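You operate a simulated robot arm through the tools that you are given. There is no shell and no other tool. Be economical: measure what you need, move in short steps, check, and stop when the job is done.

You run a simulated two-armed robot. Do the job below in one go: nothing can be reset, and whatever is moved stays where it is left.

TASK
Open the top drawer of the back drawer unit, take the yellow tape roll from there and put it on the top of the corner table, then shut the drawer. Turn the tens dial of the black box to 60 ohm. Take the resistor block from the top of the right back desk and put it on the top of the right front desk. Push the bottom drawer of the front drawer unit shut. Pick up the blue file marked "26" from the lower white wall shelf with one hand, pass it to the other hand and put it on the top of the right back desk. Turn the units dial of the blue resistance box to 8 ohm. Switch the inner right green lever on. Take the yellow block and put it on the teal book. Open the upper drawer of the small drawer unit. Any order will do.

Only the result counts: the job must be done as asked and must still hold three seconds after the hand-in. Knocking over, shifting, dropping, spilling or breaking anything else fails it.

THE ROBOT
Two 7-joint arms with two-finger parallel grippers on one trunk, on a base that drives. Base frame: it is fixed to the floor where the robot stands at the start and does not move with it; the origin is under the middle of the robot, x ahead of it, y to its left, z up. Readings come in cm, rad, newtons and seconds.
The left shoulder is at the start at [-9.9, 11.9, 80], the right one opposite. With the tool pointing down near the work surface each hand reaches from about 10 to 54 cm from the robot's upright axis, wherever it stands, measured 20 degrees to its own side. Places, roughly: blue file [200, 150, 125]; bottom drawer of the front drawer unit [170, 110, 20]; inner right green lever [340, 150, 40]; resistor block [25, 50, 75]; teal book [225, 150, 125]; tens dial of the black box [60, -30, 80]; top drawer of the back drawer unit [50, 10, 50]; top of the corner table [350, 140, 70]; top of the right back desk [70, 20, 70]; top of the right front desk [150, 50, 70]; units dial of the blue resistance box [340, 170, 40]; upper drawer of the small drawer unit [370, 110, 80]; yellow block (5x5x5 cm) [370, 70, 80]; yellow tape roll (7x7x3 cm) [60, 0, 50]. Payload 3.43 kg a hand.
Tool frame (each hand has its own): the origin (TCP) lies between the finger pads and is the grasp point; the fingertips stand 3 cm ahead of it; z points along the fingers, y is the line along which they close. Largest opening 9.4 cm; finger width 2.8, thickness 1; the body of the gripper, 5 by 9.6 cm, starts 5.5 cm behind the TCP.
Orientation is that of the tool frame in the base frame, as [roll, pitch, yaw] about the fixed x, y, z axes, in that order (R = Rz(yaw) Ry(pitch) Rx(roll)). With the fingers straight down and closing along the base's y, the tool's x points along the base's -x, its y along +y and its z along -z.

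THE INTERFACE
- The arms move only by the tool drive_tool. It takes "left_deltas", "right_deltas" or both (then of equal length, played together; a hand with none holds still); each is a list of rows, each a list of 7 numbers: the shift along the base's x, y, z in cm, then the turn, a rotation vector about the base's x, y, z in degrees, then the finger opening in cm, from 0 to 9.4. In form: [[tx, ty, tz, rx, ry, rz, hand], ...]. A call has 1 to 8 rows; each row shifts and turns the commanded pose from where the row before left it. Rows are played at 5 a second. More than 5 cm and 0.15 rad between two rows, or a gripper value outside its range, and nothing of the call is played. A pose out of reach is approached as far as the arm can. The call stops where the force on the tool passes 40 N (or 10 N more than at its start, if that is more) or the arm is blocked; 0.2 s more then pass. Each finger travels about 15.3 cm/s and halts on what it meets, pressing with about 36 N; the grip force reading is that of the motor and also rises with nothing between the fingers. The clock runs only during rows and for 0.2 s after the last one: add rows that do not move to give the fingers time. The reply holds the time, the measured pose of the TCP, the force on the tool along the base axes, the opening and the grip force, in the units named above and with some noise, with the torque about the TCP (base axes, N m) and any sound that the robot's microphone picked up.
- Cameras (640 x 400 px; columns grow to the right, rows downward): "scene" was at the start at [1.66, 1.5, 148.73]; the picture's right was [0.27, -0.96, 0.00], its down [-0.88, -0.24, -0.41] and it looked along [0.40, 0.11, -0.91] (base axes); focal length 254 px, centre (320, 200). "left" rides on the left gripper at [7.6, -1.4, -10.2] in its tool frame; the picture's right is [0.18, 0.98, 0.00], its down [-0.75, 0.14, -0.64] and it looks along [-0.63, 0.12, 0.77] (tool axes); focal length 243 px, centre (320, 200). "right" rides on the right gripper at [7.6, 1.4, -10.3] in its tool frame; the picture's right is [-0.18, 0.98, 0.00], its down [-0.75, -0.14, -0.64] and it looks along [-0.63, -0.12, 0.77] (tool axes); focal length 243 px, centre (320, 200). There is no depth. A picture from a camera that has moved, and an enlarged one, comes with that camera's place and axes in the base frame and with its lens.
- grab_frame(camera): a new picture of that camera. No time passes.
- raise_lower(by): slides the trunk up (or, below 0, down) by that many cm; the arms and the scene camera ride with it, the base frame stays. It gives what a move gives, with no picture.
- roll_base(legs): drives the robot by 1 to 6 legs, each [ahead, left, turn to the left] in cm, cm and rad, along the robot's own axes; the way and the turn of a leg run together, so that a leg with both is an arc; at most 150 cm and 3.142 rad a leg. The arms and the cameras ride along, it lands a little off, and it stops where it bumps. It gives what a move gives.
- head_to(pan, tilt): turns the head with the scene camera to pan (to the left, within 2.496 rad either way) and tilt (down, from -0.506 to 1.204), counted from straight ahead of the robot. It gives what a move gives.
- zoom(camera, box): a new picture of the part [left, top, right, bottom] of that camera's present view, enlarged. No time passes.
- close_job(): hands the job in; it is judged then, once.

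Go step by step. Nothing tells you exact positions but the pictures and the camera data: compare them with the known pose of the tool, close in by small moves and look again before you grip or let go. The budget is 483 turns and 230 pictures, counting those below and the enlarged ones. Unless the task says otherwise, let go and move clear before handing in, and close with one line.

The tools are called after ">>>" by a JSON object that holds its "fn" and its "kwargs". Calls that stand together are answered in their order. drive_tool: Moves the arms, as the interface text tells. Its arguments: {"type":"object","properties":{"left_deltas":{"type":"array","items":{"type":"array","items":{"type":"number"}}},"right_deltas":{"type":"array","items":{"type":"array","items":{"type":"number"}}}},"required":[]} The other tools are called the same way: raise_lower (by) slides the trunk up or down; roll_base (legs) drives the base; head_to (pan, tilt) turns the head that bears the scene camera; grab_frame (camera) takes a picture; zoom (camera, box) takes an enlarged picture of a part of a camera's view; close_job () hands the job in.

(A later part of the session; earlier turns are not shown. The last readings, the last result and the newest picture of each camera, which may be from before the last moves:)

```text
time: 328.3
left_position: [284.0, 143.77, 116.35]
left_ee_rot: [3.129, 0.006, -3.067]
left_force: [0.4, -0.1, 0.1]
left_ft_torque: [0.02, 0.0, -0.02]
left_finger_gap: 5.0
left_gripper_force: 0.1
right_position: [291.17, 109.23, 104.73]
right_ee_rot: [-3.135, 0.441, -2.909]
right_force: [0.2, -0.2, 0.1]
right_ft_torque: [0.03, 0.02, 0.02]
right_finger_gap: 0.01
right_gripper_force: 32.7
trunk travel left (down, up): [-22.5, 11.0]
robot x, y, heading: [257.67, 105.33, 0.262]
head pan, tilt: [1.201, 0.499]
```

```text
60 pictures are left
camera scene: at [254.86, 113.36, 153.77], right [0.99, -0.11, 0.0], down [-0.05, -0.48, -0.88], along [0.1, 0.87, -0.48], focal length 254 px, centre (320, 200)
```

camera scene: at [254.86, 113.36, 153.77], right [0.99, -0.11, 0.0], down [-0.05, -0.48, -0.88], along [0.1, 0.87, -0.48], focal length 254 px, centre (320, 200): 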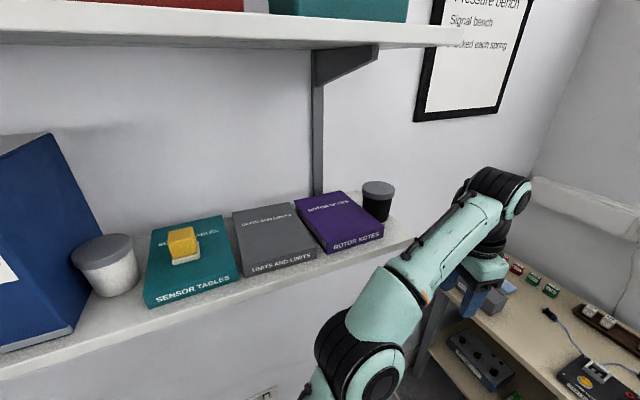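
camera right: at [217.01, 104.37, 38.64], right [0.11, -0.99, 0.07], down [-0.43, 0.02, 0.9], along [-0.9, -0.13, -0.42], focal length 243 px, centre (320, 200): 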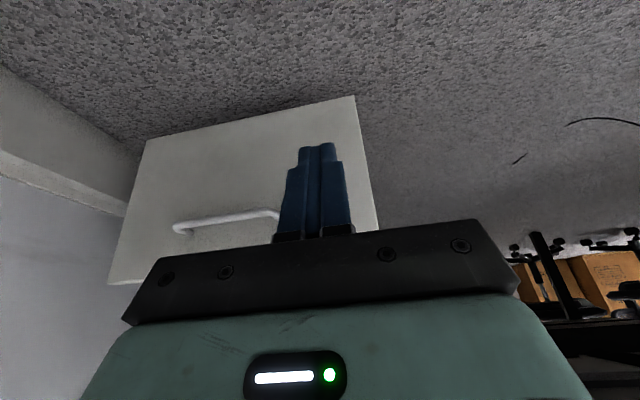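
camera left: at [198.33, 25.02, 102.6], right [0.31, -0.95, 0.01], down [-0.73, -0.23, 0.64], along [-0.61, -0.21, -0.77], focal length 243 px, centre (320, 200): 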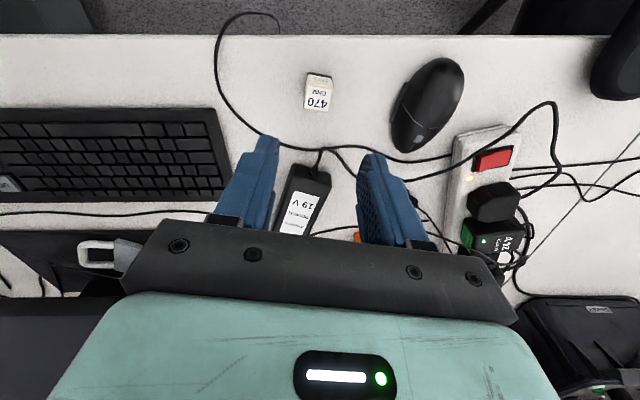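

>>> {"fn": "roll_base", "kwargs": {"legs": [[0, 0, 0.045], [18, 3, 0]]}}

>>> {"fn": "raise_lower", "kwargs": {"by": -22}}

>>> {"fn": "head_to", "kwargs": {"pan": 0.25, "tilt": 0.75}}

>>> {"fn": "grab_frame", "kwargs": {"camera": "scene"}}

>>> {"fn": "zoom", "kwargs": {"camera": "scene", "box": [200, 180, 420, 310]}}

```text
time: 330.2
left_position: [298.66, 153.19, 116.26]
left_ee_rot: [3.13, 0.004, -3.024]
left_force: [0.8, -0.1, 0.1]
left_ft_torque: [-0.01, 0.06, 0.03]
left_finger_gap: 5.01
left_gripper_force: 0.1
right_position: [307.23, 118.94, 104.72]
right_ee_rot: [-3.135, 0.441, -2.866]
right_force: [-0.3, 0.8, -0.5]
right_ft_torque: [-0.01, 0.03, 0.03]
right_finger_gap: 0.0
right_gripper_force: 32.7
trunk travel left (down, up): [-22.5, 11.0]
robot x, y, heading: [274.42, 113.82, 0.305]
head pan, tilt: [1.201, 0.499]
```

```text
time: 332.6
left_position: [298.65, 153.25, 94.38]
left_ee_rot: [3.129, 0.007, -3.023]
left_force: [0.3, -0.8, 0.1]
left_ft_torque: [-0.02, -0.03, -0.03]
left_finger_gap: 5.0
left_gripper_force: 0.1
right_position: [307.09, 118.91, 82.68]
right_ee_rot: [-3.135, 0.44, -2.864]
right_force: [0.1, 0.7, 0.5]
right_ft_torque: [0.0, 0.0, 0.0]
right_finger_gap: 0.01
right_gripper_force: 33.2
trunk travel left (down, up): [-0.5, 33.0]
robot x, y, heading: [274.06, 113.87, 0.304]
head pan, tilt: [1.201, 0.499]
```

```text
time: 333.8
left_position: [298.61, 153.25, 94.3]
left_ee_rot: [3.128, 0.006, -3.022]
left_force: [0.1, 1.2, 1.2]
left_ft_torque: [0.02, 0.0, 0.0]
left_finger_gap: 5.0
left_gripper_force: 0.0
right_position: [307.13, 118.98, 82.85]
right_ee_rot: [-3.136, 0.44, -2.864]
right_force: [0.8, 0.2, -0.3]
right_ft_torque: [-0.03, 0.0, 0.02]
right_finger_gap: 0.0
right_gripper_force: 32.9
trunk travel left (down, up): [-0.5, 33.0]
robot x, y, heading: [273.83, 113.87, 0.305]
head pan, tilt: [0.25, 0.75]
```

```text
59 pictures are left
camera scene: at [281.89, 118.21, 129.35], right [0.53, -0.85, 0.0], down [-0.58, -0.36, -0.73], along [0.62, 0.39, -0.68], focal length 254 px, centre (320, 200)
```

scene: 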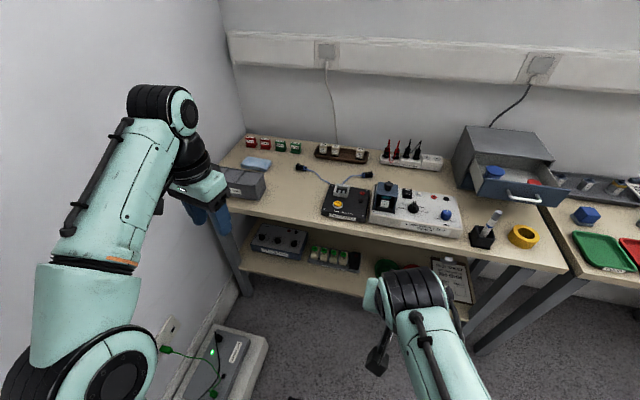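

```text
2.91 times, centred on (310, 245) of scene
camera zoom: at [281.89, 118.21, 129.35], right [0.53, -0.85, 0.0], down [-0.58, -0.36, -0.73], along [0.62, 0.39, -0.68], focal length 740 px, centre (349, 69)
```

zoom: 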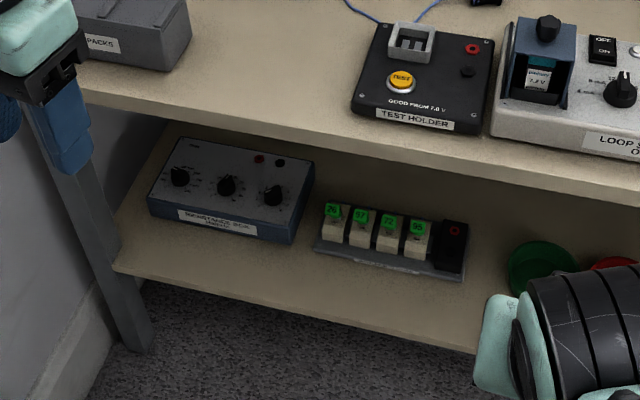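

>>> {"fn": "zoom", "kwargs": {"camera": "scene", "box": [245, 220, 315, 265]}}

>>> {"fn": "zoom", "kwargs": {"camera": "scene", "box": [300, 235, 370, 280]}}

```text
8.89 times, centred on (280, 242) of scene
camera zoom: at [281.89, 118.21, 129.35], right [0.53, -0.85, 0.0], down [-0.58, -0.36, -0.73], along [0.62, 0.39, -0.68], focal length 2262 px, centre (676, -178)
```

zoom: 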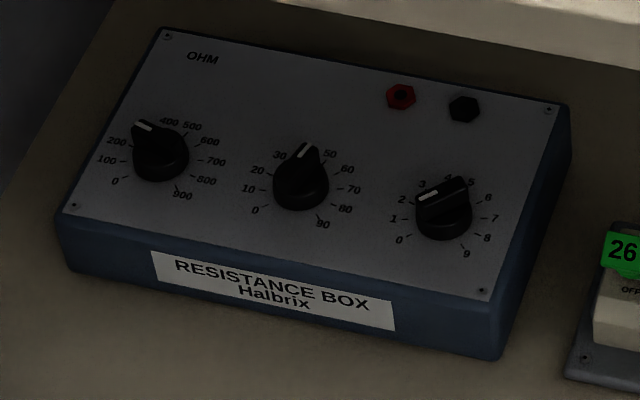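

```text
8.89 times, centred on (335, 258) of scene
camera zoom: at [281.89, 118.21, 129.35], right [0.53, -0.85, 0.0], down [-0.58, -0.36, -0.73], along [0.62, 0.39, -0.68], focal length 2262 px, centre (187, -311)
```

zoom: 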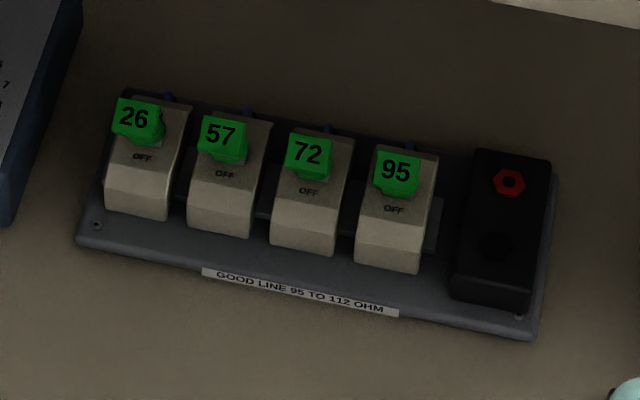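

>>> {"fn": "drive_tool", "kwargs": {"left_deltas": [[0.5, -2, -2, 0, 0, 5.3, 3], [0.5, -2, -2, 0, 0, 5.3, 1], [0.5, -2, -2, 2.25, -7.15, 0, 0], [0.6, -1.9, -3, 2.25, -7.15, 0, 0], [0.6, -1.9, -3, 2.25, -7.15, 0, 0], [0.6, -1.9, -3, 2.25, -7.15, 0, 0], [0.6, -1.9, -3, 2.25, -7.15, 0, 0], [0.6, -1.9, -3, 2.25, -7.15, 0, 0]]}}

>>> {"fn": "drive_tool", "kwargs": {"left_deltas": [[0, 0, -4, 0, 0, 0, 0], [0, 0, -4, 0, 0, 0, 0], [0, 0, -4, 0, 0, 0, 0], [0, 0, -4, 0, 0, 0, 0], [0, 0, -4, 0, 0, 0, 0]]}}

>>> {"fn": "grab_frame", "kwargs": {"camera": "left"}}

```text
time: 335.6
left_position: [303.14, 137.69, 73.32]
left_ee_rot: [3.132, 0.789, -2.843]
left_force: [0.3, -0.5, 1.1]
left_ft_torque: [-0.01, 0.01, 0.01]
left_finger_gap: 0.0
left_gripper_force: 32.9
right_position: [307.17, 118.98, 82.65]
right_ee_rot: [-3.134, 0.443, -2.863]
right_force: [0.2, 0.1, 0.8]
right_ft_torque: [0.03, -0.02, -0.01]
right_finger_gap: 0.0
right_gripper_force: 32.6
trunk travel left (down, up): [-0.5, 33.0]
robot x, y, heading: [274.37, 114.01, 0.306]
head pan, tilt: [0.25, 0.75]
```

```text
time: 336.8
left_position: [303.08, 137.62, 53.28]
left_ee_rot: [3.129, 0.794, -2.838]
left_force: [0.5, -0.4, 0.4]
left_ft_torque: [-0.01, 0.0, 0.02]
left_finger_gap: 0.03
left_gripper_force: 33.3
right_position: [307.21, 118.99, 82.6]
right_ee_rot: [-3.134, 0.442, -2.864]
right_force: [-0.8, 0.4, 0.3]
right_ft_torque: [-0.01, -0.02, 0.0]
right_finger_gap: 0.0
right_gripper_force: 32.8
trunk travel left (down, up): [-0.5, 33.0]
robot x, y, heading: [274.28, 113.73, 0.305]
head pan, tilt: [0.25, 0.75]
```

```text
55 pictures are left
camera left: at [291.38, 132.44, 55.14], right [-0.42, 0.9, -0.12], down [0.03, 0.15, 0.99], along [0.9, 0.42, -0.09], focal length 243 px, centre (320, 200)
```

left: 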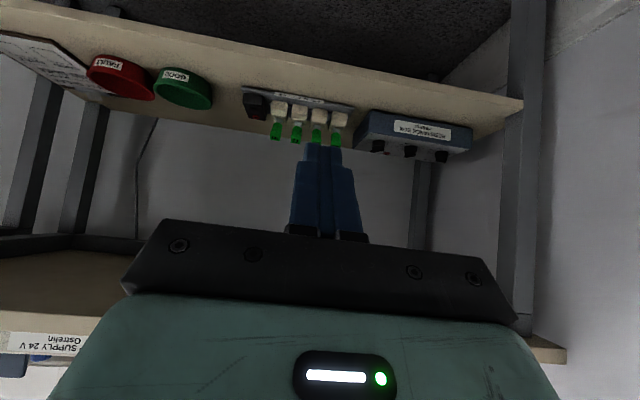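

>>> {"fn": "zoom", "kwargs": {"camera": "left", "box": [230, 70, 370, 160]}}

```text
4.44 times, centred on (300, 115) of left
camera zoom: at [291.38, 132.44, 55.14], right [-0.42, 0.9, -0.12], down [0.03, 0.15, 0.99], along [0.9, 0.42, -0.09], focal length 1078 px, centre (409, 578)
```

zoom: 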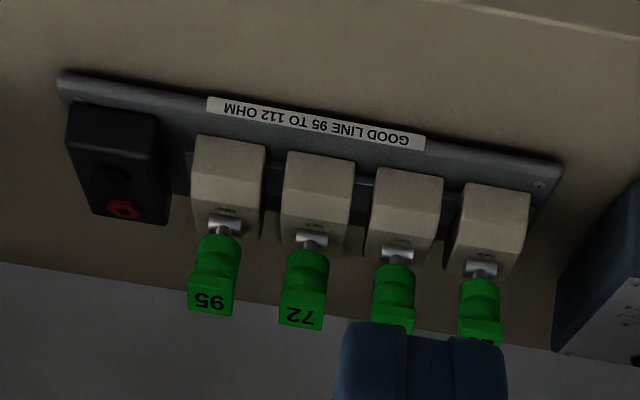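

Levers lean toward me at OFF; the third ("72") is the inner right one and must be pushed back. I raise the right hand clear, then drive the left hand in under the table.

>>> {"fn": "drive_tool", "kwargs": {"left_deltas": [[0.4, -1.3, 0, 0, 0, 0, 0], [0, 0, 0, 0, 0, 0, 0], [0, 0, 0, 0, 0, 0, 0], [0, 0, 0, 0, 0, 0, 0], [0, 0, 0, 0, 0, 0, 0]], "right_deltas": [[-1, -2, 4, 0, 0, 0, 0], [-2, -2, 4, 0, 0, 0, 0], [-2, -2, 4, 0, 0, 0, 0], [-2, -2, 4, 0, 0, 0, 0], [-2, -2, 3, 0, 0, 0, 0]]}}

>>> {"fn": "roll_base", "kwargs": {"legs": [[22, 0, 0]]}}

>>> {"fn": "grab_frame", "kwargs": {"camera": "left"}}

>>> {"fn": "grab_frame", "kwargs": {"camera": "scene"}}

```text
time: 338.0
left_position: [303.46, 136.45, 53.29]
left_ee_rot: [3.127, 0.79, -2.84]
left_force: [-0.1, 0.3, 0.5]
left_ft_torque: [0.0, 0.01, 0.01]
left_finger_gap: 0.02
left_gripper_force: 33.1
right_position: [298.2, 108.93, 101.64]
right_ee_rot: [-3.135, 0.442, -2.864]
right_force: [0.4, 0.1, 0.7]
right_ft_torque: [0.02, 0.05, 0.02]
right_finger_gap: 0.01
right_gripper_force: 32.8
trunk travel left (down, up): [-0.5, 33.0]
robot x, y, heading: [274.03, 113.93, 0.302]
head pan, tilt: [0.25, 0.75]
```

```text
time: 339.7
left_position: [324.56, 143.01, 53.24]
left_ee_rot: [3.128, 0.79, -2.839]
left_force: [0.2, 0.3, 0.6]
left_ft_torque: [0.02, 0.0, 0.02]
left_finger_gap: 0.0
left_gripper_force: 32.5
right_position: [319.15, 115.48, 101.74]
right_ee_rot: [-3.135, 0.444, -2.865]
right_force: [-0.1, -0.1, 0.4]
right_ft_torque: [0.0, -0.01, 0.01]
right_finger_gap: 0.0
right_gripper_force: 33.1
trunk travel left (down, up): [-0.5, 33.0]
robot x, y, heading: [295.47, 120.26, 0.302]
head pan, tilt: [0.25, 0.75]
```

```text
53 pictures are left
camera left: at [312.89, 137.76, 55.18], right [-0.42, 0.9, -0.12], down [0.03, 0.15, 0.99], along [0.9, 0.42, -0.09], focal length 243 px, centre (320, 200)
```

left: 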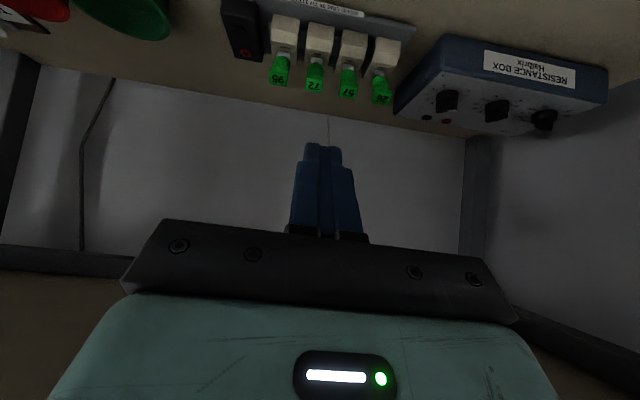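

```text
52 pictures are left
camera scene: at [302.95, 124.83, 129.35], right [0.53, -0.85, 0.0], down [-0.58, -0.36, -0.73], along [0.62, 0.38, -0.68], focal length 254 px, centre (320, 200)
```

scene: 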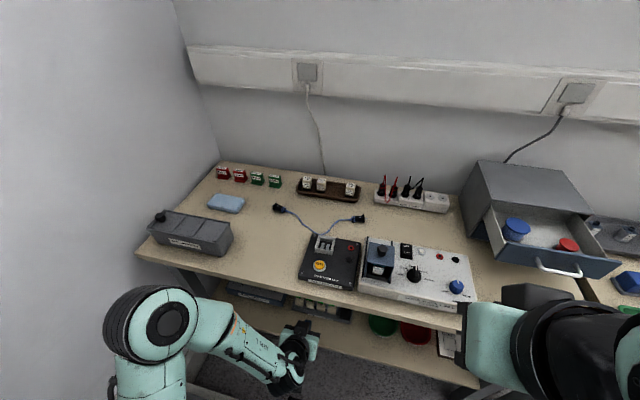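

>>> {"fn": "drive_tool", "kwargs": {"left_deltas": [[0, 0, -4, 0, 0, 0, 0], [0, 0, -4, 0, 0, 0, 0], [0, 0, -4, 0, 0, 0, 0], [0, 0, -2.7, 0, 0, 0, 0], [0, 0, 0, 0, 0, 0, 0]]}}

>>> {"fn": "grab_frame", "kwargs": {"camera": "left"}}

```text
time: 340.9
left_position: [324.61, 143.11, 41.33]
left_ee_rot: [3.128, 0.793, -2.841]
left_force: [0.1, -0.7, 0.5]
left_ft_torque: [0.04, 0.01, 0.01]
left_finger_gap: 0.0
left_gripper_force: 32.9
left hand out of reach, approached as far as the arm can: row 4
right_position: [319.22, 115.52, 101.69]
right_ee_rot: [-3.135, 0.44, -2.863]
right_force: [0.2, 0.4, -0.2]
right_ft_torque: [-0.01, -0.02, 0.0]
right_finger_gap: 0.02
right_gripper_force: 33.3
trunk travel left (down, up): [-0.5, 33.0]
robot x, y, heading: [295.5, 120.35, 0.307]
head pan, tilt: [0.25, 0.75]
```

```text
51 pictures are left
camera left: at [312.9, 137.74, 43.17], right [-0.43, 0.9, -0.12], down [0.03, 0.15, 0.99], along [0.9, 0.42, -0.09], focal length 243 px, centre (320, 200)
```

left: 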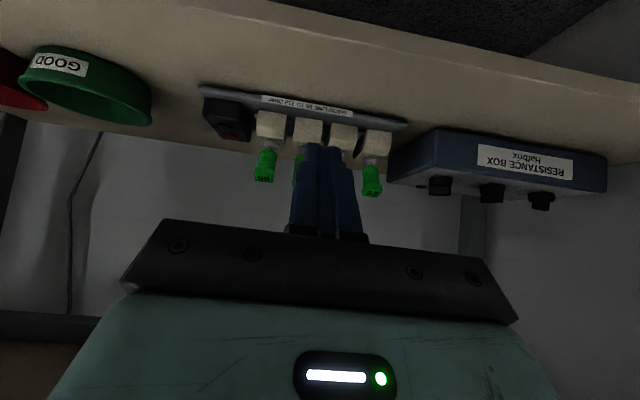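

>>> {"fn": "raise_lower", "kwargs": {"by": -0.5}}

>>> {"fn": "drive_tool", "kwargs": {"left_deltas": [[0.2, -0.57, 0, -1.8, 5.7, 0, 0], [0, 0, 0, -1.8, 5.7, 0, 0], [0, 0, -1.5, 0, 0, 0, 0], [0, 0, -1.5, 0, 0, 0, 0], [0, 0, 0, 0, 0, 0, 0]]}}

>>> {"fn": "grab_frame", "kwargs": {"camera": "left"}}

```text
time: 341.4
left_position: [324.71, 143.08, 40.87]
left_ee_rot: [3.126, 0.788, -2.84]
left_force: [0.1, 0.1, 0.3]
left_ft_torque: [0.01, 0.0, -0.03]
left_finger_gap: 0.01
left_gripper_force: 32.9
right_position: [319.16, 115.57, 101.23]
right_ee_rot: [-3.135, 0.444, -2.866]
right_force: [0.0, 0.7, -0.5]
right_ft_torque: [-0.02, 0.01, -0.03]
right_finger_gap: 0.01
right_gripper_force: 33.0
trunk travel left (down, up): [0.0, 33.5]
robot x, y, heading: [295.18, 120.18, 0.306]
head pan, tilt: [0.25, 0.75]
```

```text
time: 342.6
left_position: [324.74, 142.43, 37.91]
left_ee_rot: [3.127, 0.579, -2.841]
left_force: [-0.9, -0.9, -0.5]
left_ft_torque: [0.01, 0.01, 0.03]
left_finger_gap: 0.0
left_gripper_force: 33.2
right_position: [319.14, 115.53, 101.15]
right_ee_rot: [-3.136, 0.439, -2.863]
right_force: [-0.2, -0.6, 1.0]
right_ft_torque: [0.02, -0.01, 0.01]
right_finger_gap: 0.02
right_gripper_force: 32.7
trunk travel left (down, up): [0.0, 33.5]
robot x, y, heading: [295.09, 120.57, 0.308]
head pan, tilt: [0.25, 0.75]
```

```text
50 pictures are left
camera left: at [313.78, 137.38, 42.28], right [-0.45, 0.89, -0.09], down [0.23, 0.21, 0.95], along [0.87, 0.4, -0.29], focal length 243 px, centre (320, 200)
```

left: 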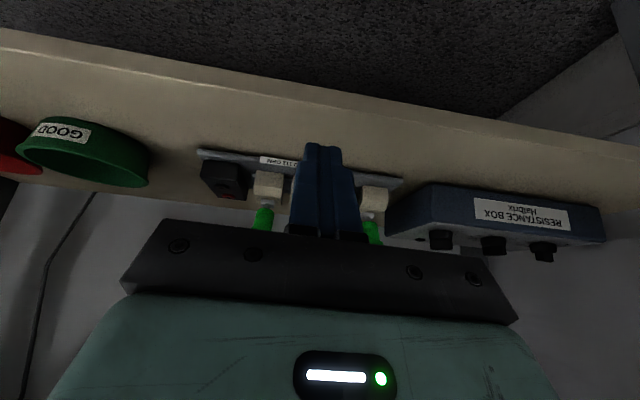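

>>> {"fn": "drive_tool", "kwargs": {"left_deltas": [[2.86, 0.9, 0.8, 0, 0, 0, 0], [2.86, 0.9, 0, 0, 0, 0, 0], [1.9, 0.6, 0, 0, 0, 0, 0], [0, 0, 0, 0, 0, 0, 0]]}}

>>> {"fn": "grab_frame", "kwargs": {"camera": "left"}}

```text
time: 343.6
left_position: [332.42, 144.85, 38.65]
left_ee_rot: [3.126, 0.579, -2.838]
left_force: [-0.2, 0.8, 0.2]
left_ft_torque: [-0.01, -0.01, -0.04]
left_finger_gap: 0.0
left_gripper_force: 33.3
right_position: [319.13, 115.55, 101.22]
right_ee_rot: [-3.136, 0.441, -2.864]
right_force: [-0.3, 0.6, 0.0]
right_ft_torque: [-0.02, 0.01, -0.01]
right_finger_gap: 0.0
right_gripper_force: 33.2
trunk travel left (down, up): [0.0, 33.5]
robot x, y, heading: [295.24, 120.44, 0.304]
head pan, tilt: [0.25, 0.75]
```

```text
49 pictures are left
camera left: at [321.4, 139.75, 43.13], right [-0.45, 0.89, -0.09], down [0.23, 0.21, 0.95], along [0.87, 0.4, -0.29], focal length 243 px, centre (320, 200)
```

left: 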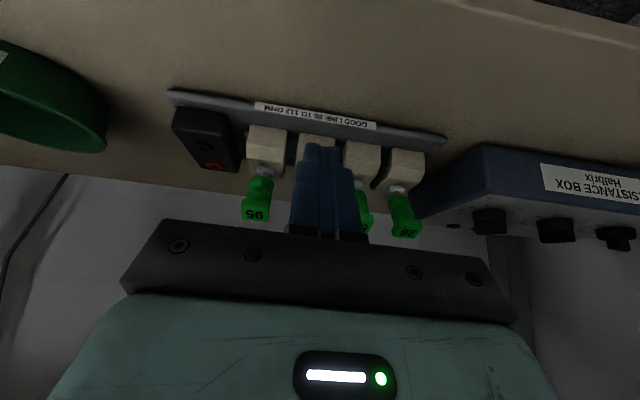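

>>> {"fn": "drive_tool", "kwargs": {"left_deltas": [[1.33, 0.1, 0, 0, 0, 0, 0], [1.24, 0.4, 0, 0, 0, 0, 0], [1.24, 0.4, 0, 0, 0, 0, 0], [1.24, 0.4, 0, 0, 0, 0, 0], [1.24, 0.4, 0, 0, 0, 0, 0], [1.24, 0.4, 0, 0, 0, 0, 0], [1.24, 0.4, 0, 0, 0, 0, 0]]}}

>>> {"fn": "grab_frame", "kwargs": {"camera": "left"}}

```text
time: 345.3
left_position: [341.07, 147.37, 39.21]
left_ee_rot: [3.129, 0.587, -2.84]
left_force: [-12.2, -2.6, 26.9]
left_ft_torque: [0.23, -0.49, 0.03]
left_finger_gap: 0.01
left_gripper_force: 32.8
right_position: [318.77, 115.54, 101.19]
right_ee_rot: [-3.136, 0.444, -2.863]
right_force: [0.2, -0.7, 0.0]
right_ft_torque: [-0.01, -0.01, 0.02]
right_finger_gap: 0.0
right_gripper_force: 32.7
trunk travel left (down, up): [0.0, 33.5]
robot x, y, heading: [295.24, 120.4, 0.304]
head pan, tilt: [0.25, 0.75]
stopped in row 7 (left hand): the force on the tool passed its limit at 44 N (the readings are from after the stop); the commanded pose is now the measured one
```

```text
48 pictures are left
camera left: at [329.96, 142.28, 43.46], right [-0.45, 0.89, -0.09], down [0.22, 0.21, 0.95], along [0.87, 0.4, -0.29], focal length 243 px, centre (320, 200)
```

left: 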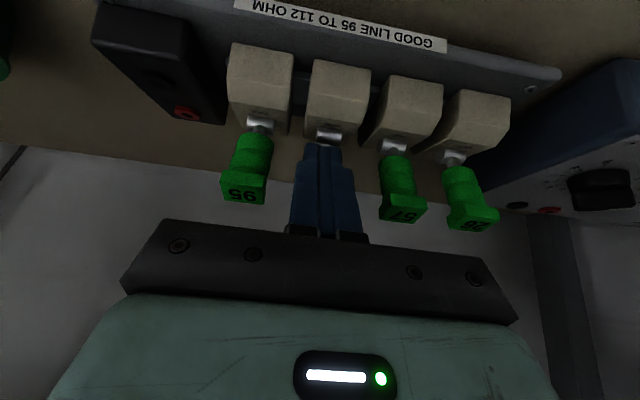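

>>> {"fn": "drive_tool", "kwargs": {"left_deltas": [[-0.3, -0.1, 0.8, 0, 0, 0, 0], [-1.9, -0.6, 0.5, 0, 0, 0, 0], [-2.86, -0.9, 2, 0, 0, 0, 0], [-2.86, -0.9, 3, 0, 0, 0, 0], [0, 0, 3, 0, 0, 0, 0]]}}

>>> {"fn": "zoom", "kwargs": {"camera": "left", "box": [200, 40, 440, 220]}}

```text
time: 346.5
left_position: [333.29, 144.77, 48.28]
left_ee_rot: [3.13, 0.584, -2.839]
left_force: [-0.3, 0.5, 0.5]
left_ft_torque: [0.0, -0.02, 0.04]
left_finger_gap: 0.01
left_gripper_force: 33.2
right_position: [319.1, 115.56, 101.12]
right_ee_rot: [-3.136, 0.443, -2.863]
right_force: [0.6, -0.2, -0.1]
right_ft_torque: [-0.03, 0.0, -0.04]
right_finger_gap: 0.0
right_gripper_force: 33.1
trunk travel left (down, up): [0.0, 33.5]
robot x, y, heading: [295.29, 120.52, 0.305]
head pan, tilt: [0.25, 0.75]
```

```text
2.22 times, centred on (320, 130) of left
camera zoom: at [322.16, 139.71, 52.64], right [-0.45, 0.89, -0.09], down [0.22, 0.21, 0.95], along [0.87, 0.4, -0.29], focal length 539 px, centre (320, 356)
```

zoom: 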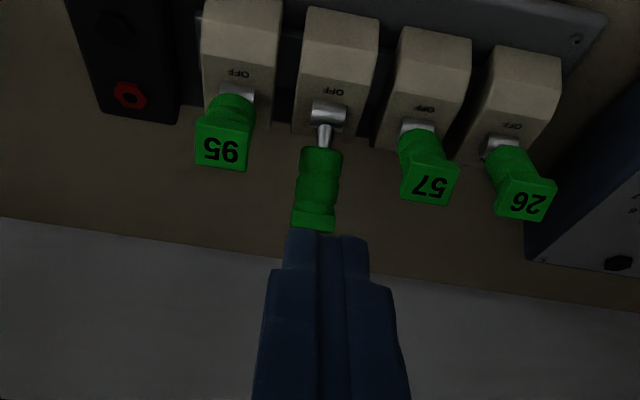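

Lever 72 now leans back (ON). Next the units dial on the blue box; I shift the base left a bit with the hand kept under the table.

>>> {"fn": "roll_base", "kwargs": {"legs": [[3, 8, 0]]}}

>>> {"fn": "drive_tool", "kwargs": {"left_deltas": [[-1, 3.2, 0, 0, 0, 0, 3], [-1, 3.2, 0, 0, 0, 0, 5], [-0.6, 1.9, 0, 0, 0, 0, 5], [0, 0, 0, 0, 0, 0, 5]]}}

>>> {"fn": "grab_frame", "kwargs": {"camera": "left"}}

>>> {"fn": "grab_frame", "kwargs": {"camera": "scene"}}

```text
time: 347.7
left_position: [332.71, 149.35, 47.7]
left_ee_rot: [3.136, 0.563, -2.86]
left_force: [-0.3, -0.4, -0.4]
left_ft_torque: [-0.01, 0.0, -0.01]
left_finger_gap: 0.0
left_gripper_force: 33.1
right_position: [319.23, 121.2, 101.16]
right_ee_rot: [-3.135, 0.443, -2.864]
right_force: [0.2, 0.1, -0.5]
right_ft_torque: [-0.01, 0.0, 0.01]
right_finger_gap: 0.0
right_gripper_force: 32.9
trunk travel left (down, up): [0.0, 33.5]
robot x, y, heading: [295.19, 125.96, 0.305]
head pan, tilt: [0.25, 0.75]
stopped in leg 1: the robot was blocked; the commanded pose is now the measured one
```

```text
time: 348.7
left_position: [330.19, 157.64, 47.84]
left_ee_rot: [3.137, 0.566, -2.864]
left_force: [0.7, -0.1, -0.6]
left_ft_torque: [-0.02, -0.03, 0.0]
left_finger_gap: 4.97
left_gripper_force: 0.0
right_position: [319.29, 121.21, 101.19]
right_ee_rot: [-3.135, 0.442, -2.864]
right_force: [-0.9, -0.4, 0.5]
right_ft_torque: [-0.01, 0.01, 0.01]
right_finger_gap: 0.0
right_gripper_force: 33.1
trunk travel left (down, up): [0.0, 33.5]
robot x, y, heading: [295.53, 126.22, 0.312]
head pan, tilt: [0.25, 0.75]
```

```text
46 pictures are left
camera left: at [319.01, 152.84, 52.42], right [-0.42, 0.9, -0.09], down [0.24, 0.21, 0.95], along [0.87, 0.38, -0.31], focal length 243 px, centre (320, 200)
```

left: 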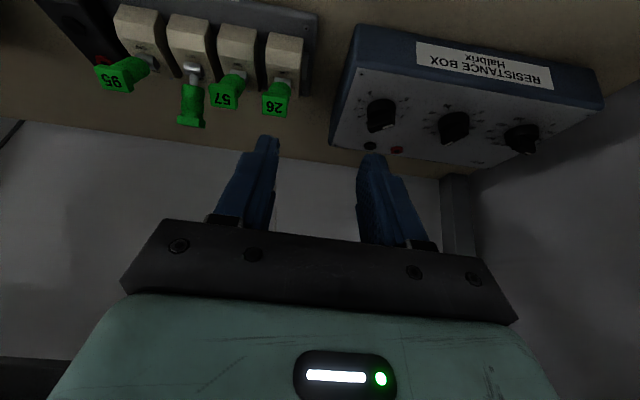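

```text
45 pictures are left
camera scene: at [303.08, 130.54, 129.03], right [0.53, -0.85, 0.0], down [-0.58, -0.36, -0.73], along [0.62, 0.39, -0.68], focal length 254 px, centre (320, 200)
```

scene: 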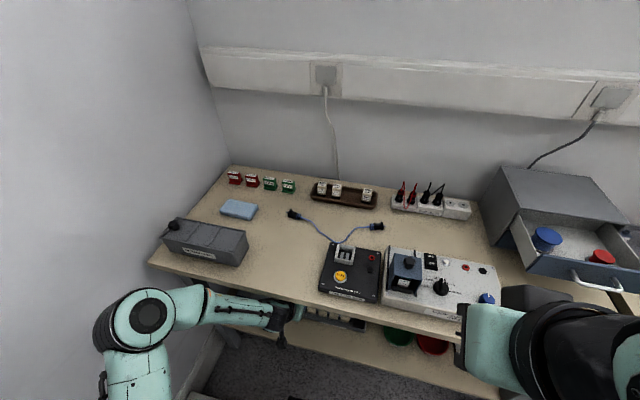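

>>> {"fn": "zoom", "kwargs": {"camera": "left", "box": [330, 70, 430, 150]}}

```text
5.00 times, centred on (380, 110) of left
camera zoom: at [319.01, 152.84, 52.42], right [-0.42, 0.9, -0.09], down [0.24, 0.21, 0.95], along [0.87, 0.38, -0.31], focal length 1213 px, centre (20, 650)
```

zoom: 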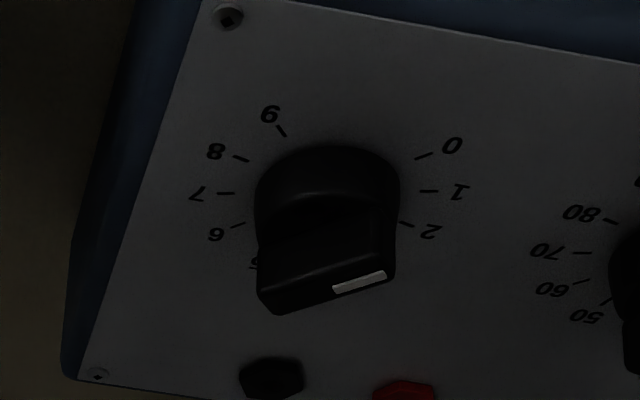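

>>> {"fn": "drive_tool", "kwargs": {"left_deltas": [[0, 0, 0, 0, 0, 8.3, 5], [0, 0, 0, 0, 0, 8.3, 5], [0, 0, 0, 0, 0, 8.3, 5], [0, 0, 0, 0, 0, 8.3, 5], [0, 0, 0, 0, 0, 8.3, 5], [2.2, 3, 0, 0, 0, 0, 5], [2.2, 3, -1, 0, 0, 0, 5], [2.2, 3, -2, 0, 0, 0, 5]]}}

>>> {"fn": "grab_frame", "kwargs": {"camera": "left"}}

```text
time: 350.3
left_position: [326.57, 156.88, 44.21]
left_ee_rot: [3.05, 0.43, -2.294]
left_force: [0.7, 0.3, 0.5]
left_ft_torque: [-0.06, 0.02, 0.03]
left_finger_gap: 4.99
left_gripper_force: 0.2
right_position: [318.07, 120.94, 101.35]
right_ee_rot: [-3.136, 0.452, -2.858]
right_force: [-1.5, 0.2, 0.4]
right_ft_torque: [0.01, -0.04, 0.01]
right_finger_gap: 0.0
right_gripper_force: 32.8
trunk travel left (down, up): [0.0, 33.5]
robot x, y, heading: [294.93, 126.22, 0.311]
head pan, tilt: [0.25, 0.75]
stopped in row 7 (left hand): the arm was blocked; the commanded pose is now the measured one
```

```text
43 pictures are left
camera left: at [320.86, 146.96, 50.09], right [-0.87, 0.49, 0.0], down [0.21, 0.36, 0.91], along [0.45, 0.79, -0.42], focal length 243 px, centre (320, 200)
```

left: 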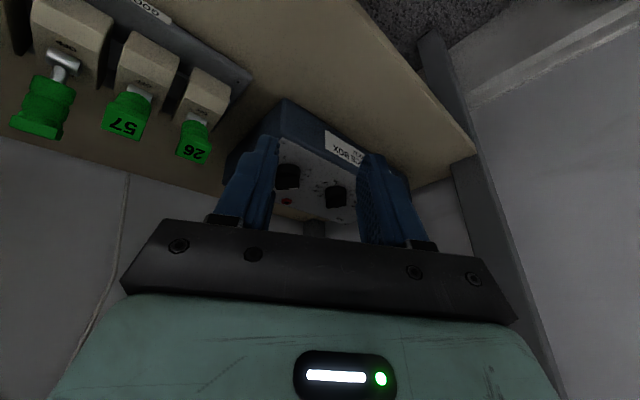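

The arm got blocked at that twist; I'll undo it and instead use wrist roll about the tool axis to turn the knob.

>>> {"fn": "drive_tool", "kwargs": {"left_deltas": [[-0.5, 0.5, 1, 0, 0, -8, 5], [0, 0, 1, 0, 0, -8, 5], [0, 0, 1, 0, 0, -8, 5], [0, 0, 0, 0, 0, -7.5, 5], [0, 0, 0, 0, 0, 0, 5]]}}

>>> {"fn": "grab_frame", "kwargs": {"camera": "scene"}}

```text
time: 351.5
left_position: [327.36, 157.86, 47.09]
left_ee_rot: [3.051, 0.437, -2.841]
left_force: [0.2, 0.5, 0.0]
left_ft_torque: [0.01, 0.0, 0.0]
left_finger_gap: 5.02
left_gripper_force: 0.2
right_position: [319.07, 121.19, 101.22]
right_ee_rot: [-3.133, 0.441, -2.86]
right_force: [-0.6, -0.5, -1.0]
right_ft_torque: [0.0, 0.0, -0.01]
right_finger_gap: 0.0
right_gripper_force: 33.5
trunk travel left (down, up): [0.0, 33.5]
robot x, y, heading: [294.81, 126.13, 0.314]
head pan, tilt: [0.25, 0.75]
```

```text
42 pictures are left
camera scene: at [302.84, 130.49, 129.04], right [0.53, -0.85, 0.0], down [-0.58, -0.36, -0.73], along [0.62, 0.39, -0.68], focal length 254 px, centre (320, 200)
```

scene: 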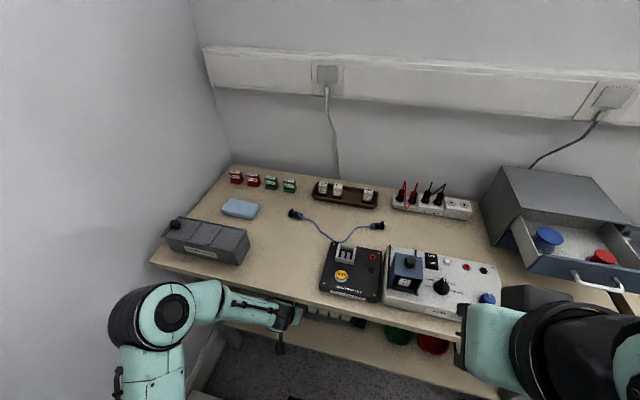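

>>> {"fn": "drive_tool", "kwargs": {"left_deltas": [[0, 0, 0, -4.5, -1.4, -2.2, 5], [0, 0, 0, 1.65, -5.25, 0, 5], [0, 0, 0, 1.65, -5.25, 0, 5], [0, 3.2, 0, 0, 0, 0, 5], [0, 3.2, -1, 0, 0, 0, 5], [3, 1.2, 0, 0, 0, 0, 5], [3, 1, 0, 0, 0, 0, 5], [3, 0.8, 0, 0, 0, 0, 5]]}}

>>> {"fn": "grab_frame", "kwargs": {"camera": "left"}}

```text
time: 353.5
left_position: [332.32, 166.21, 43.55]
left_ee_rot: [-3.134, 0.563, -2.846]
left_force: [0.1, 0.7, 0.0]
left_ft_torque: [-0.02, 0.02, -0.02]
left_finger_gap: 5.01
left_gripper_force: 0.0
right_position: [318.18, 121.15, 101.24]
right_ee_rot: [-3.135, 0.442, -2.85]
right_force: [-0.3, -0.1, 0.2]
right_ft_torque: [0.02, -0.01, 0.0]
right_finger_gap: 0.0
right_gripper_force: 32.8
trunk travel left (down, up): [0.0, 33.5]
robot x, y, heading: [294.18, 125.72, 0.324]
head pan, tilt: [0.25, 0.75]
stopped in row 8 (left hand): the arm was blocked; the commanded pose is now the measured one
```

```text
41 pictures are left
camera left: at [321.27, 161.31, 48.14], right [-0.43, 0.9, -0.1], down [0.24, 0.23, 0.94], along [0.87, 0.38, -0.31], focal length 243 px, centre (320, 200)
```

left: 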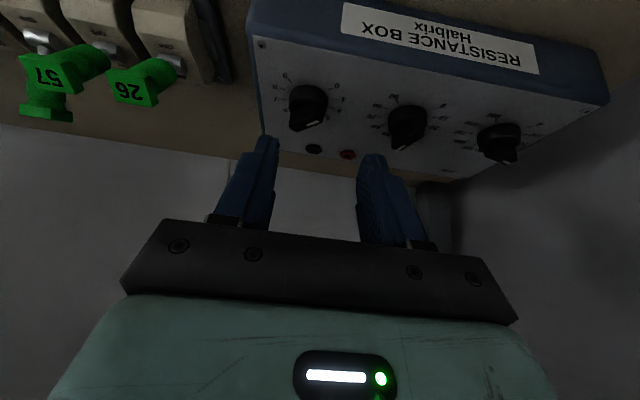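

>>> {"fn": "head_to", "kwargs": {"pan": 0.55, "tilt": 0.95}}

>>> {"fn": "grab_frame", "kwargs": {"camera": "scene"}}

```text
time: 354.3
left_position: [332.47, 166.09, 43.55]
left_ee_rot: [-3.131, 0.565, -2.846]
left_force: [-0.5, 0.9, -0.2]
left_ft_torque: [0.02, -0.01, 0.0]
left_finger_gap: 4.99
left_gripper_force: 0.0
right_position: [318.03, 121.21, 101.32]
right_ee_rot: [-3.133, 0.445, -2.849]
right_force: [-0.2, -0.9, 0.4]
right_ft_torque: [-0.02, 0.01, 0.03]
right_finger_gap: 0.0
right_gripper_force: 32.6
trunk travel left (down, up): [0.0, 33.5]
robot x, y, heading: [294.46, 125.75, 0.316]
head pan, tilt: [0.55, 0.949]
```

```text
40 pictures are left
camera scene: at [299.16, 131.44, 127.49], right [0.76, -0.65, 0.0], down [-0.52, -0.62, -0.58], along [0.38, 0.44, -0.81], focal length 254 px, centre (320, 200)
```

scene: 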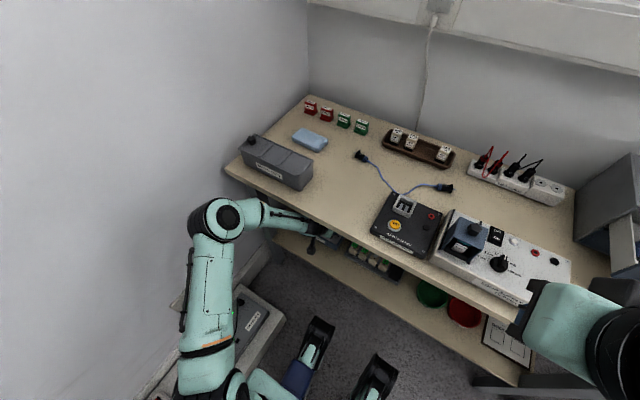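

>>> {"fn": "drive_tool", "kwargs": {"left_deltas": [[-1.9, -0.6, 0, 1.8, -5.7, 0, 5], [-0.9, -0.3, 0, 1.8, -5.7, 0, 5], [0, 0, -1, 0.9, -2.8, 0, 5], [1.9, 0.6, -1, 0, 0, 0, 5], [1.9, 0.6, 0, 0, 0, 0, 5], [1.9, 0.6, 0, 0, 0, 0, 5]]}}

```text
time: 355.7
left_position: [336.02, 167.0, 42.09]
left_ee_rot: [-3.139, 0.836, -2.851]
left_force: [0.4, 0.1, 0.5]
left_ft_torque: [0.03, -0.02, -0.02]
left_finger_gap: 4.96
left_gripper_force: 0.1
right_position: [318.31, 121.16, 101.2]
right_ee_rot: [-3.135, 0.442, -2.852]
right_force: [0.3, -0.8, -0.6]
right_ft_torque: [-0.01, -0.04, -0.03]
right_finger_gap: 0.0
right_gripper_force: 32.6
trunk travel left (down, up): [0.0, 33.5]
robot x, y, heading: [294.01, 125.87, 0.321]
head pan, tilt: [0.55, 0.949]
```

>>> {"fn": "drive_tool", "kwargs": {"left_deltas": [[0, 0, -2, 0, 0, 0, 5], [0, 0, -1.5, 0, 0, 0, 5], [0, 0, 0, 0, 0, 0, 5]]}}

>>> {"fn": "grab_frame", "kwargs": {"camera": "left"}}

```text
time: 356.5
left_position: [336.05, 167.0, 38.5]
left_ee_rot: [3.141, 0.835, -2.853]
left_force: [0.0, 0.3, -0.4]
left_ft_torque: [0.0, 0.02, -0.03]
left_finger_gap: 4.99
left_gripper_force: 0.1
right_position: [318.25, 121.15, 101.14]
right_ee_rot: [-3.133, 0.443, -2.853]
right_force: [0.0, -0.4, 0.7]
right_ft_torque: [-0.02, 0.0, -0.01]
right_finger_gap: 0.0
right_gripper_force: 32.6
trunk travel left (down, up): [0.0, 33.5]
robot x, y, heading: [294.28, 125.86, 0.318]
head pan, tilt: [0.55, 0.949]
```

```text
39 pictures are left
camera left: at [324.2, 161.97, 39.8], right [-0.4, 0.91, -0.14], down [-0.01, 0.14, 0.99], along [0.92, 0.4, -0.05], focal length 243 px, centre (320, 200)
```

left: 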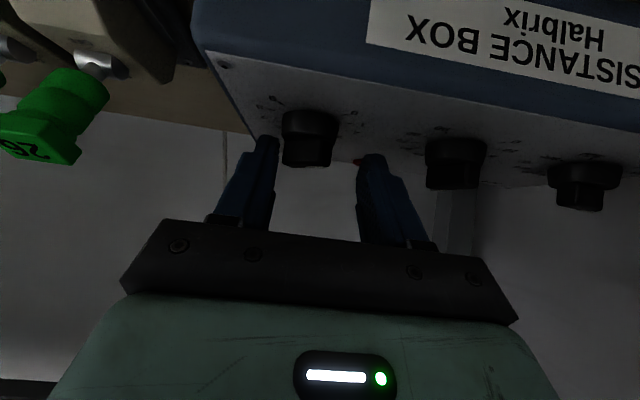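

>>> {"fn": "drive_tool", "kwargs": {"left_deltas": [[0.2, -0.6, 1.5, 0, 0, 0, 5], [0, 0, 1, 0, 0, 8, 5], [0.1, 0, 0, 0, 0, 8, 5], [0.1, -0.1, 0, 0, 0, 8, 5], [0, 0, 0, 0, 0, 0, 5]]}}

```text
time: 357.7
left_position: [336.41, 166.37, 41.13]
left_ee_rot: [3.141, 0.832, -2.431]
left_force: [-0.9, 0.3, -0.6]
left_ft_torque: [-0.03, 0.02, -0.01]
left_finger_gap: 4.99
left_gripper_force: 0.1
right_position: [318.24, 121.13, 101.19]
right_ee_rot: [-3.135, 0.442, -2.853]
right_force: [-0.2, 0.2, -1.0]
right_ft_torque: [0.0, 0.0, 0.02]
right_finger_gap: 0.0
right_gripper_force: 32.9
trunk travel left (down, up): [0.0, 33.5]
robot x, y, heading: [294.3, 126.08, 0.318]
head pan, tilt: [0.55, 0.949]
```

>>> {"fn": "drive_tool", "kwargs": {"left_deltas": [[0.1, -0.1, 0, 0, 0, 8, 5], [0.1, -0.1, 0, 0, 0, 8, 5], [0, 0, 0, 0, 0, 0, 5]]}}

>>> {"fn": "grab_frame", "kwargs": {"camera": "left"}}

```text
time: 358.5
left_position: [336.52, 166.08, 41.01]
left_ee_rot: [-3.141, 0.837, -2.152]
left_force: [0.5, -0.5, 1.0]
left_ft_torque: [0.03, 0.01, 0.0]
left_finger_gap: 5.02
left_gripper_force: 0.1
right_position: [318.24, 121.12, 101.21]
right_ee_rot: [-3.134, 0.441, -2.852]
right_force: [-0.1, 0.2, -0.2]
right_ft_torque: [0.0, 0.03, 0.0]
right_finger_gap: 0.01
right_gripper_force: 32.9
trunk travel left (down, up): [0.0, 33.5]
robot x, y, heading: [294.37, 125.48, 0.323]
head pan, tilt: [0.55, 0.949]
```

```text
38 pictures are left
camera left: at [330.69, 154.67, 42.32], right [-0.89, 0.44, -0.14], down [-0.1, 0.1, 0.99], along [0.45, 0.89, -0.05], focal length 243 px, centre (320, 200)
```

left: 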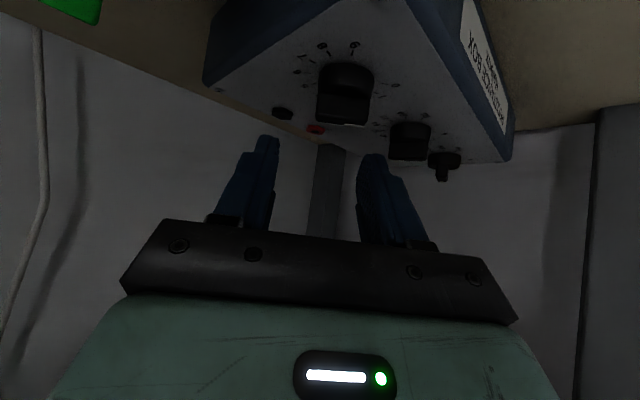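

>>> {"fn": "drive_tool", "kwargs": {"left_deltas": [[-1.37, -1.02, 0, 0, 0, 0, 5], [0, 0, -1.5, 0, 0, 0, 5], [0, 0, -1.4, 0, 0, 0, 5], [0, 0, 0, 0, 0, 0, 2], [0, 0, 0, 0, 0, 0, 1], [0, 0, 0, 0, 0, 0, 1]]}}

>>> {"fn": "grab_frame", "kwargs": {"camera": "left"}}

```text
time: 359.9
left_position: [335.23, 165.02, 38.23]
left_ee_rot: [-3.138, 0.837, -2.153]
left_force: [0.4, -2.3, 6.1]
left_ft_torque: [-0.24, -0.04, -0.06]
left_finger_gap: 2.8
left_gripper_force: 35.6
right_position: [318.2, 121.13, 101.24]
right_ee_rot: [-3.135, 0.445, -2.851]
right_force: [-0.2, -0.1, 0.5]
right_ft_torque: [0.0, 0.0, 0.02]
right_finger_gap: 0.01
right_gripper_force: 32.5
trunk travel left (down, up): [0.0, 33.5]
robot x, y, heading: [294.39, 125.51, 0.32]
head pan, tilt: [0.55, 0.949]
```

```text
37 pictures are left
camera left: at [329.33, 153.63, 39.51], right [-0.89, 0.44, -0.14], down [-0.1, 0.1, 0.99], along [0.45, 0.89, -0.05], focal length 243 px, centre (320, 200)
```

left: 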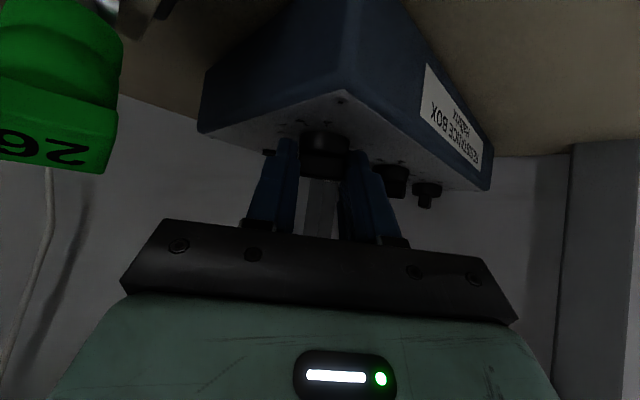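

>>> {"fn": "drive_tool", "kwargs": {"left_deltas": [[-0.11, 0.09, 0, 0, 0, -8, 1], [-0.1, 0.1, 0, 0, 0, -8, 1], [-0.08, 0.11, 0, 0, 0, -8, 1], [-0.07, 0.12, 0, 0, 0, -8, 1], [-0.05, 0.13, 0, 0, 0, -8, 1], [0, 0, 0, 0, 0, 0, 1]]}}

>>> {"fn": "grab_frame", "kwargs": {"camera": "left"}}

```text
time: 361.3
left_position: [334.76, 165.6, 38.25]
left_ee_rot: [-3.14, 0.837, -2.855]
left_force: [-2.8, -3.3, 10.5]
left_ft_torque: [-0.26, 0.06, 0.0]
left_finger_gap: 2.8
left_gripper_force: 36.3
right_position: [318.29, 121.18, 101.24]
right_ee_rot: [-3.137, 0.444, -2.852]
right_force: [-0.1, 0.0, 0.0]
right_ft_torque: [0.01, 0.01, -0.03]
right_finger_gap: 0.0
right_gripper_force: 33.2
trunk travel left (down, up): [0.0, 33.5]
robot x, y, heading: [294.27, 125.9, 0.315]
head pan, tilt: [0.55, 0.949]
```

```text
36 pictures are left
camera left: at [322.93, 160.62, 39.51], right [-0.4, 0.91, -0.14], down [-0.01, 0.14, 0.99], along [0.92, 0.39, -0.05], focal length 243 px, centre (320, 200)
```

left: 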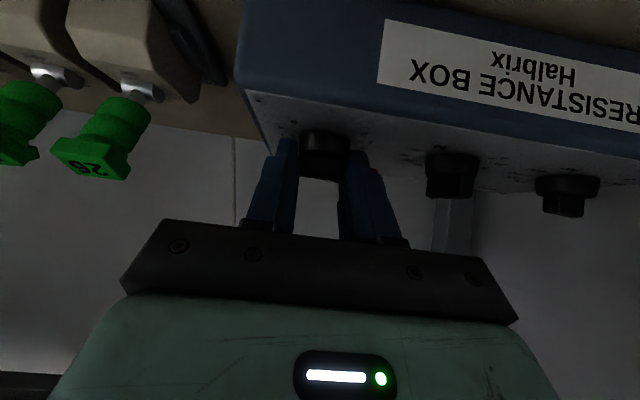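

>>> {"fn": "drive_tool", "kwargs": {"left_deltas": [[-0.03, 0.14, 0, 0, 0, -8, 1], [-0.01, 0.14, 0, 0, 0, -8, 1], [0.01, 0.14, 0, 0, 0, -8, 1], [0.03, 0.13, 0, 0, 0, -8, 1], [0, 0, 0, 0, 0, 0, 1]]}}

>>> {"fn": "zoom", "kwargs": {"camera": "left", "box": [220, 60, 420, 220]}}

```text
time: 362.5
left_position: [334.75, 166.15, 38.32]
left_ee_rot: [-3.142, 0.837, 2.868]
left_force: [-5.3, -0.9, 12.7]
left_ft_torque: [-0.22, -0.37, -0.02]
left_finger_gap: 2.8
left_gripper_force: 36.5
right_position: [318.16, 121.13, 101.19]
right_ee_rot: [-3.136, 0.442, -2.853]
right_force: [0.3, 0.1, -0.1]
right_ft_torque: [0.0, 0.0, 0.03]
right_finger_gap: 0.0
right_gripper_force: 33.0
trunk travel left (down, up): [0.0, 33.5]
robot x, y, heading: [294.24, 125.82, 0.319]
head pan, tilt: [0.55, 0.949]
```

```text
2.50 times, centred on (320, 140) of left
camera zoom: at [322.1, 168.17, 39.53], right [0.14, 0.98, -0.14], down [0.06, 0.13, 0.99], along [0.99, -0.15, -0.04], focal length 606 px, centre (320, 350)
```

zoom: 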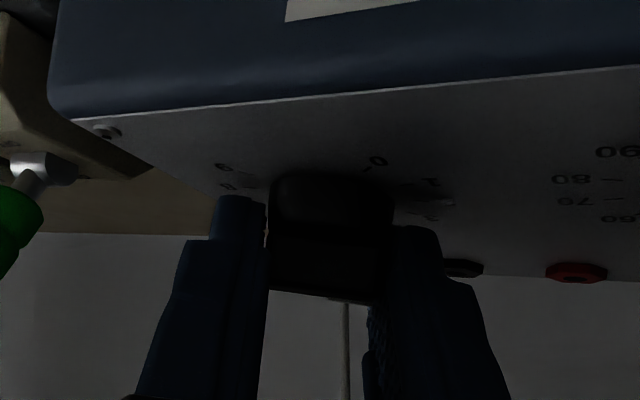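

>>> {"fn": "drive_tool", "kwargs": {"left_deltas": [[0.05, 0.13, 0, 0, 0, -8, 1], [0, 0, 0, 0, 0, 0, 1], [0, 0, 0, 0, 0, 0, 5], [0, 0, 0, 0, 0, 0, 5], [0, 0, 2.7, 0, 0, 0, 5]]}}

>>> {"fn": "drive_tool", "kwargs": {"left_deltas": [[-0.05, -0.13, 0, 0, 0, 8, 5], [-0.03, -0.13, 0, 0, 0, 8, 5], [-0.01, -0.14, 0, 0, 0, 8, 5], [0.01, -0.14, 0, 0, 0, 8, 5], [0.03, -0.14, 0, 0, 0, 8, 5], [0.05, -0.13, 0, 0, 0, 8, 5], [0.07, -0.12, 0, 0, 0, 8, 5], [0.08, -0.11, 0, 0, 0, 8, 5]]}}

>>> {"fn": "drive_tool", "kwargs": {"left_deltas": [[0.1, -0.1, 0, 0, 0, 8, 5], [0.11, -0.09, 0, 0, 0, 8, 5], [0, 0, 0, 0, 0, 0, 5]]}}

>>> {"fn": "grab_frame", "kwargs": {"camera": "left"}}

```text
time: 363.7
left_position: [334.83, 166.29, 40.78]
left_ee_rot: [-3.139, 0.834, 2.733]
left_force: [0.7, -0.8, 0.4]
left_ft_torque: [-0.02, -0.02, 0.0]
left_finger_gap: 4.97
left_gripper_force: 0.0
right_position: [318.23, 121.17, 101.18]
right_ee_rot: [-3.135, 0.443, -2.853]
right_force: [-0.2, 0.0, -0.9]
right_ft_torque: [0.02, -0.01, 0.0]
right_finger_gap: 0.02
right_gripper_force: 33.2
trunk travel left (down, up): [0.0, 33.5]
robot x, y, heading: [294.39, 125.74, 0.32]
head pan, tilt: [0.55, 0.949]
```

```text
time: 364.4
left_position: [333.05, 165.97, 38.32]
left_ee_rot: [3.136, 0.784, 2.974]
left_force: [-5.1, 0.2, 9.5]
left_ft_torque: [-0.25, 0.13, -0.14]
left_finger_gap: 5.1
left_gripper_force: 0.7
right_position: [318.4, 121.19, 101.25]
right_ee_rot: [-3.136, 0.442, -2.853]
right_force: [0.1, 0.4, -0.4]
right_ft_torque: [0.03, 0.01, 0.03]
right_finger_gap: 0.01
right_gripper_force: 32.9
trunk travel left (down, up): [0.0, 33.5]
robot x, y, heading: [294.01, 125.55, 0.321]
head pan, tilt: [0.55, 0.949]
stopped in row 3 (left hand): the force on the tool passed its limit at 76 N (the readings are from after the stop); the commanded pose is now the measured one
```

```text
time: 365.1
left_position: [333.15, 165.7, 38.39]
left_ee_rot: [3.14, 0.784, -3.027]
left_force: [-5.8, -1.5, 12.5]
left_ft_torque: [-0.39, -0.03, -0.09]
left_finger_gap: 5.09
left_gripper_force: 0.3
right_position: [318.31, 121.1, 101.23]
right_ee_rot: [-3.136, 0.444, -2.851]
right_force: [0.2, 0.1, 0.3]
right_ft_torque: [0.03, -0.01, -0.05]
right_finger_gap: 0.0
right_gripper_force: 33.0
trunk travel left (down, up): [0.0, 33.5]
robot x, y, heading: [294.41, 126.06, 0.314]
head pan, tilt: [0.55, 0.949]
```

```text
34 pictures are left
camera left: at [320.72, 162.74, 40.21], right [-0.24, 0.96, -0.13], down [0.06, 0.15, 0.99], along [0.97, 0.23, -0.1], focal length 243 px, centre (320, 200)
```

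left: 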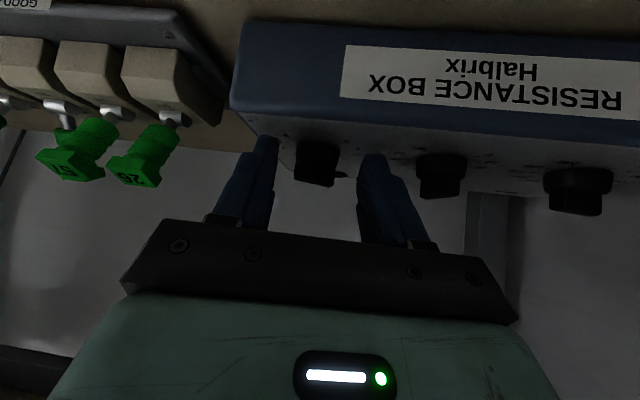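

>>> {"fn": "drive_tool", "kwargs": {"left_deltas": [[0, 0, 1.5, 0, 0, 0, 5], [0, 0, 1.5, 0, 0, 0, 5], [0, -0.1, 0, 0, 0, 8.3, 5], [0, -0.1, 0, 0, 0, 8.3, 5], [0.05, -0.1, 0, 0, 0, 8.3, 5], [0.1, -0.1, 0, 0, 0, 8.3, 5], [0.1, -0.1, 0, 0, 0, 8.3, 5], [0.1, -0.1, 0, 0, 0, 8.3, 5]]}}

>>> {"fn": "grab_frame", "kwargs": {"camera": "left"}}

```text
time: 366.9
left_position: [333.56, 165.1, 41.12]
left_ee_rot: [3.137, 0.784, -2.157]
left_force: [0.0, 0.1, 0.2]
left_ft_torque: [0.02, 0.03, -0.01]
left_finger_gap: 4.99
left_gripper_force: 0.1
right_position: [318.32, 121.19, 101.18]
right_ee_rot: [-3.136, 0.442, -2.851]
right_force: [0.6, -0.1, -0.3]
right_ft_torque: [0.01, -0.01, 0.0]
right_finger_gap: 0.0
right_gripper_force: 32.4
trunk travel left (down, up): [0.0, 33.5]
robot x, y, heading: [294.47, 125.78, 0.318]
head pan, tilt: [0.55, 0.949]
```

```text
33 pictures are left
camera left: at [327.7, 153.81, 43.13], right [-0.89, 0.43, -0.13], down [-0.07, 0.14, 0.99], along [0.45, 0.89, -0.1], focal length 243 px, centre (320, 200)
```

left: 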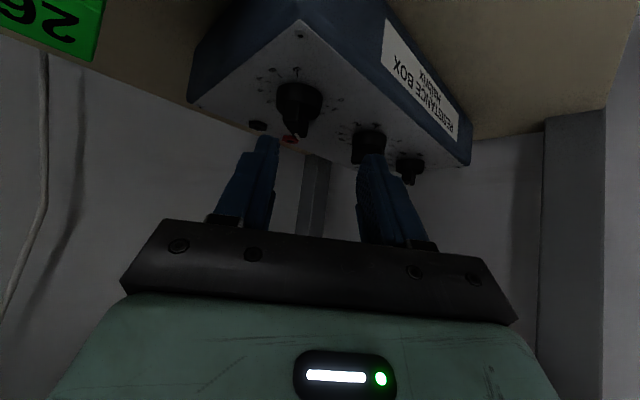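

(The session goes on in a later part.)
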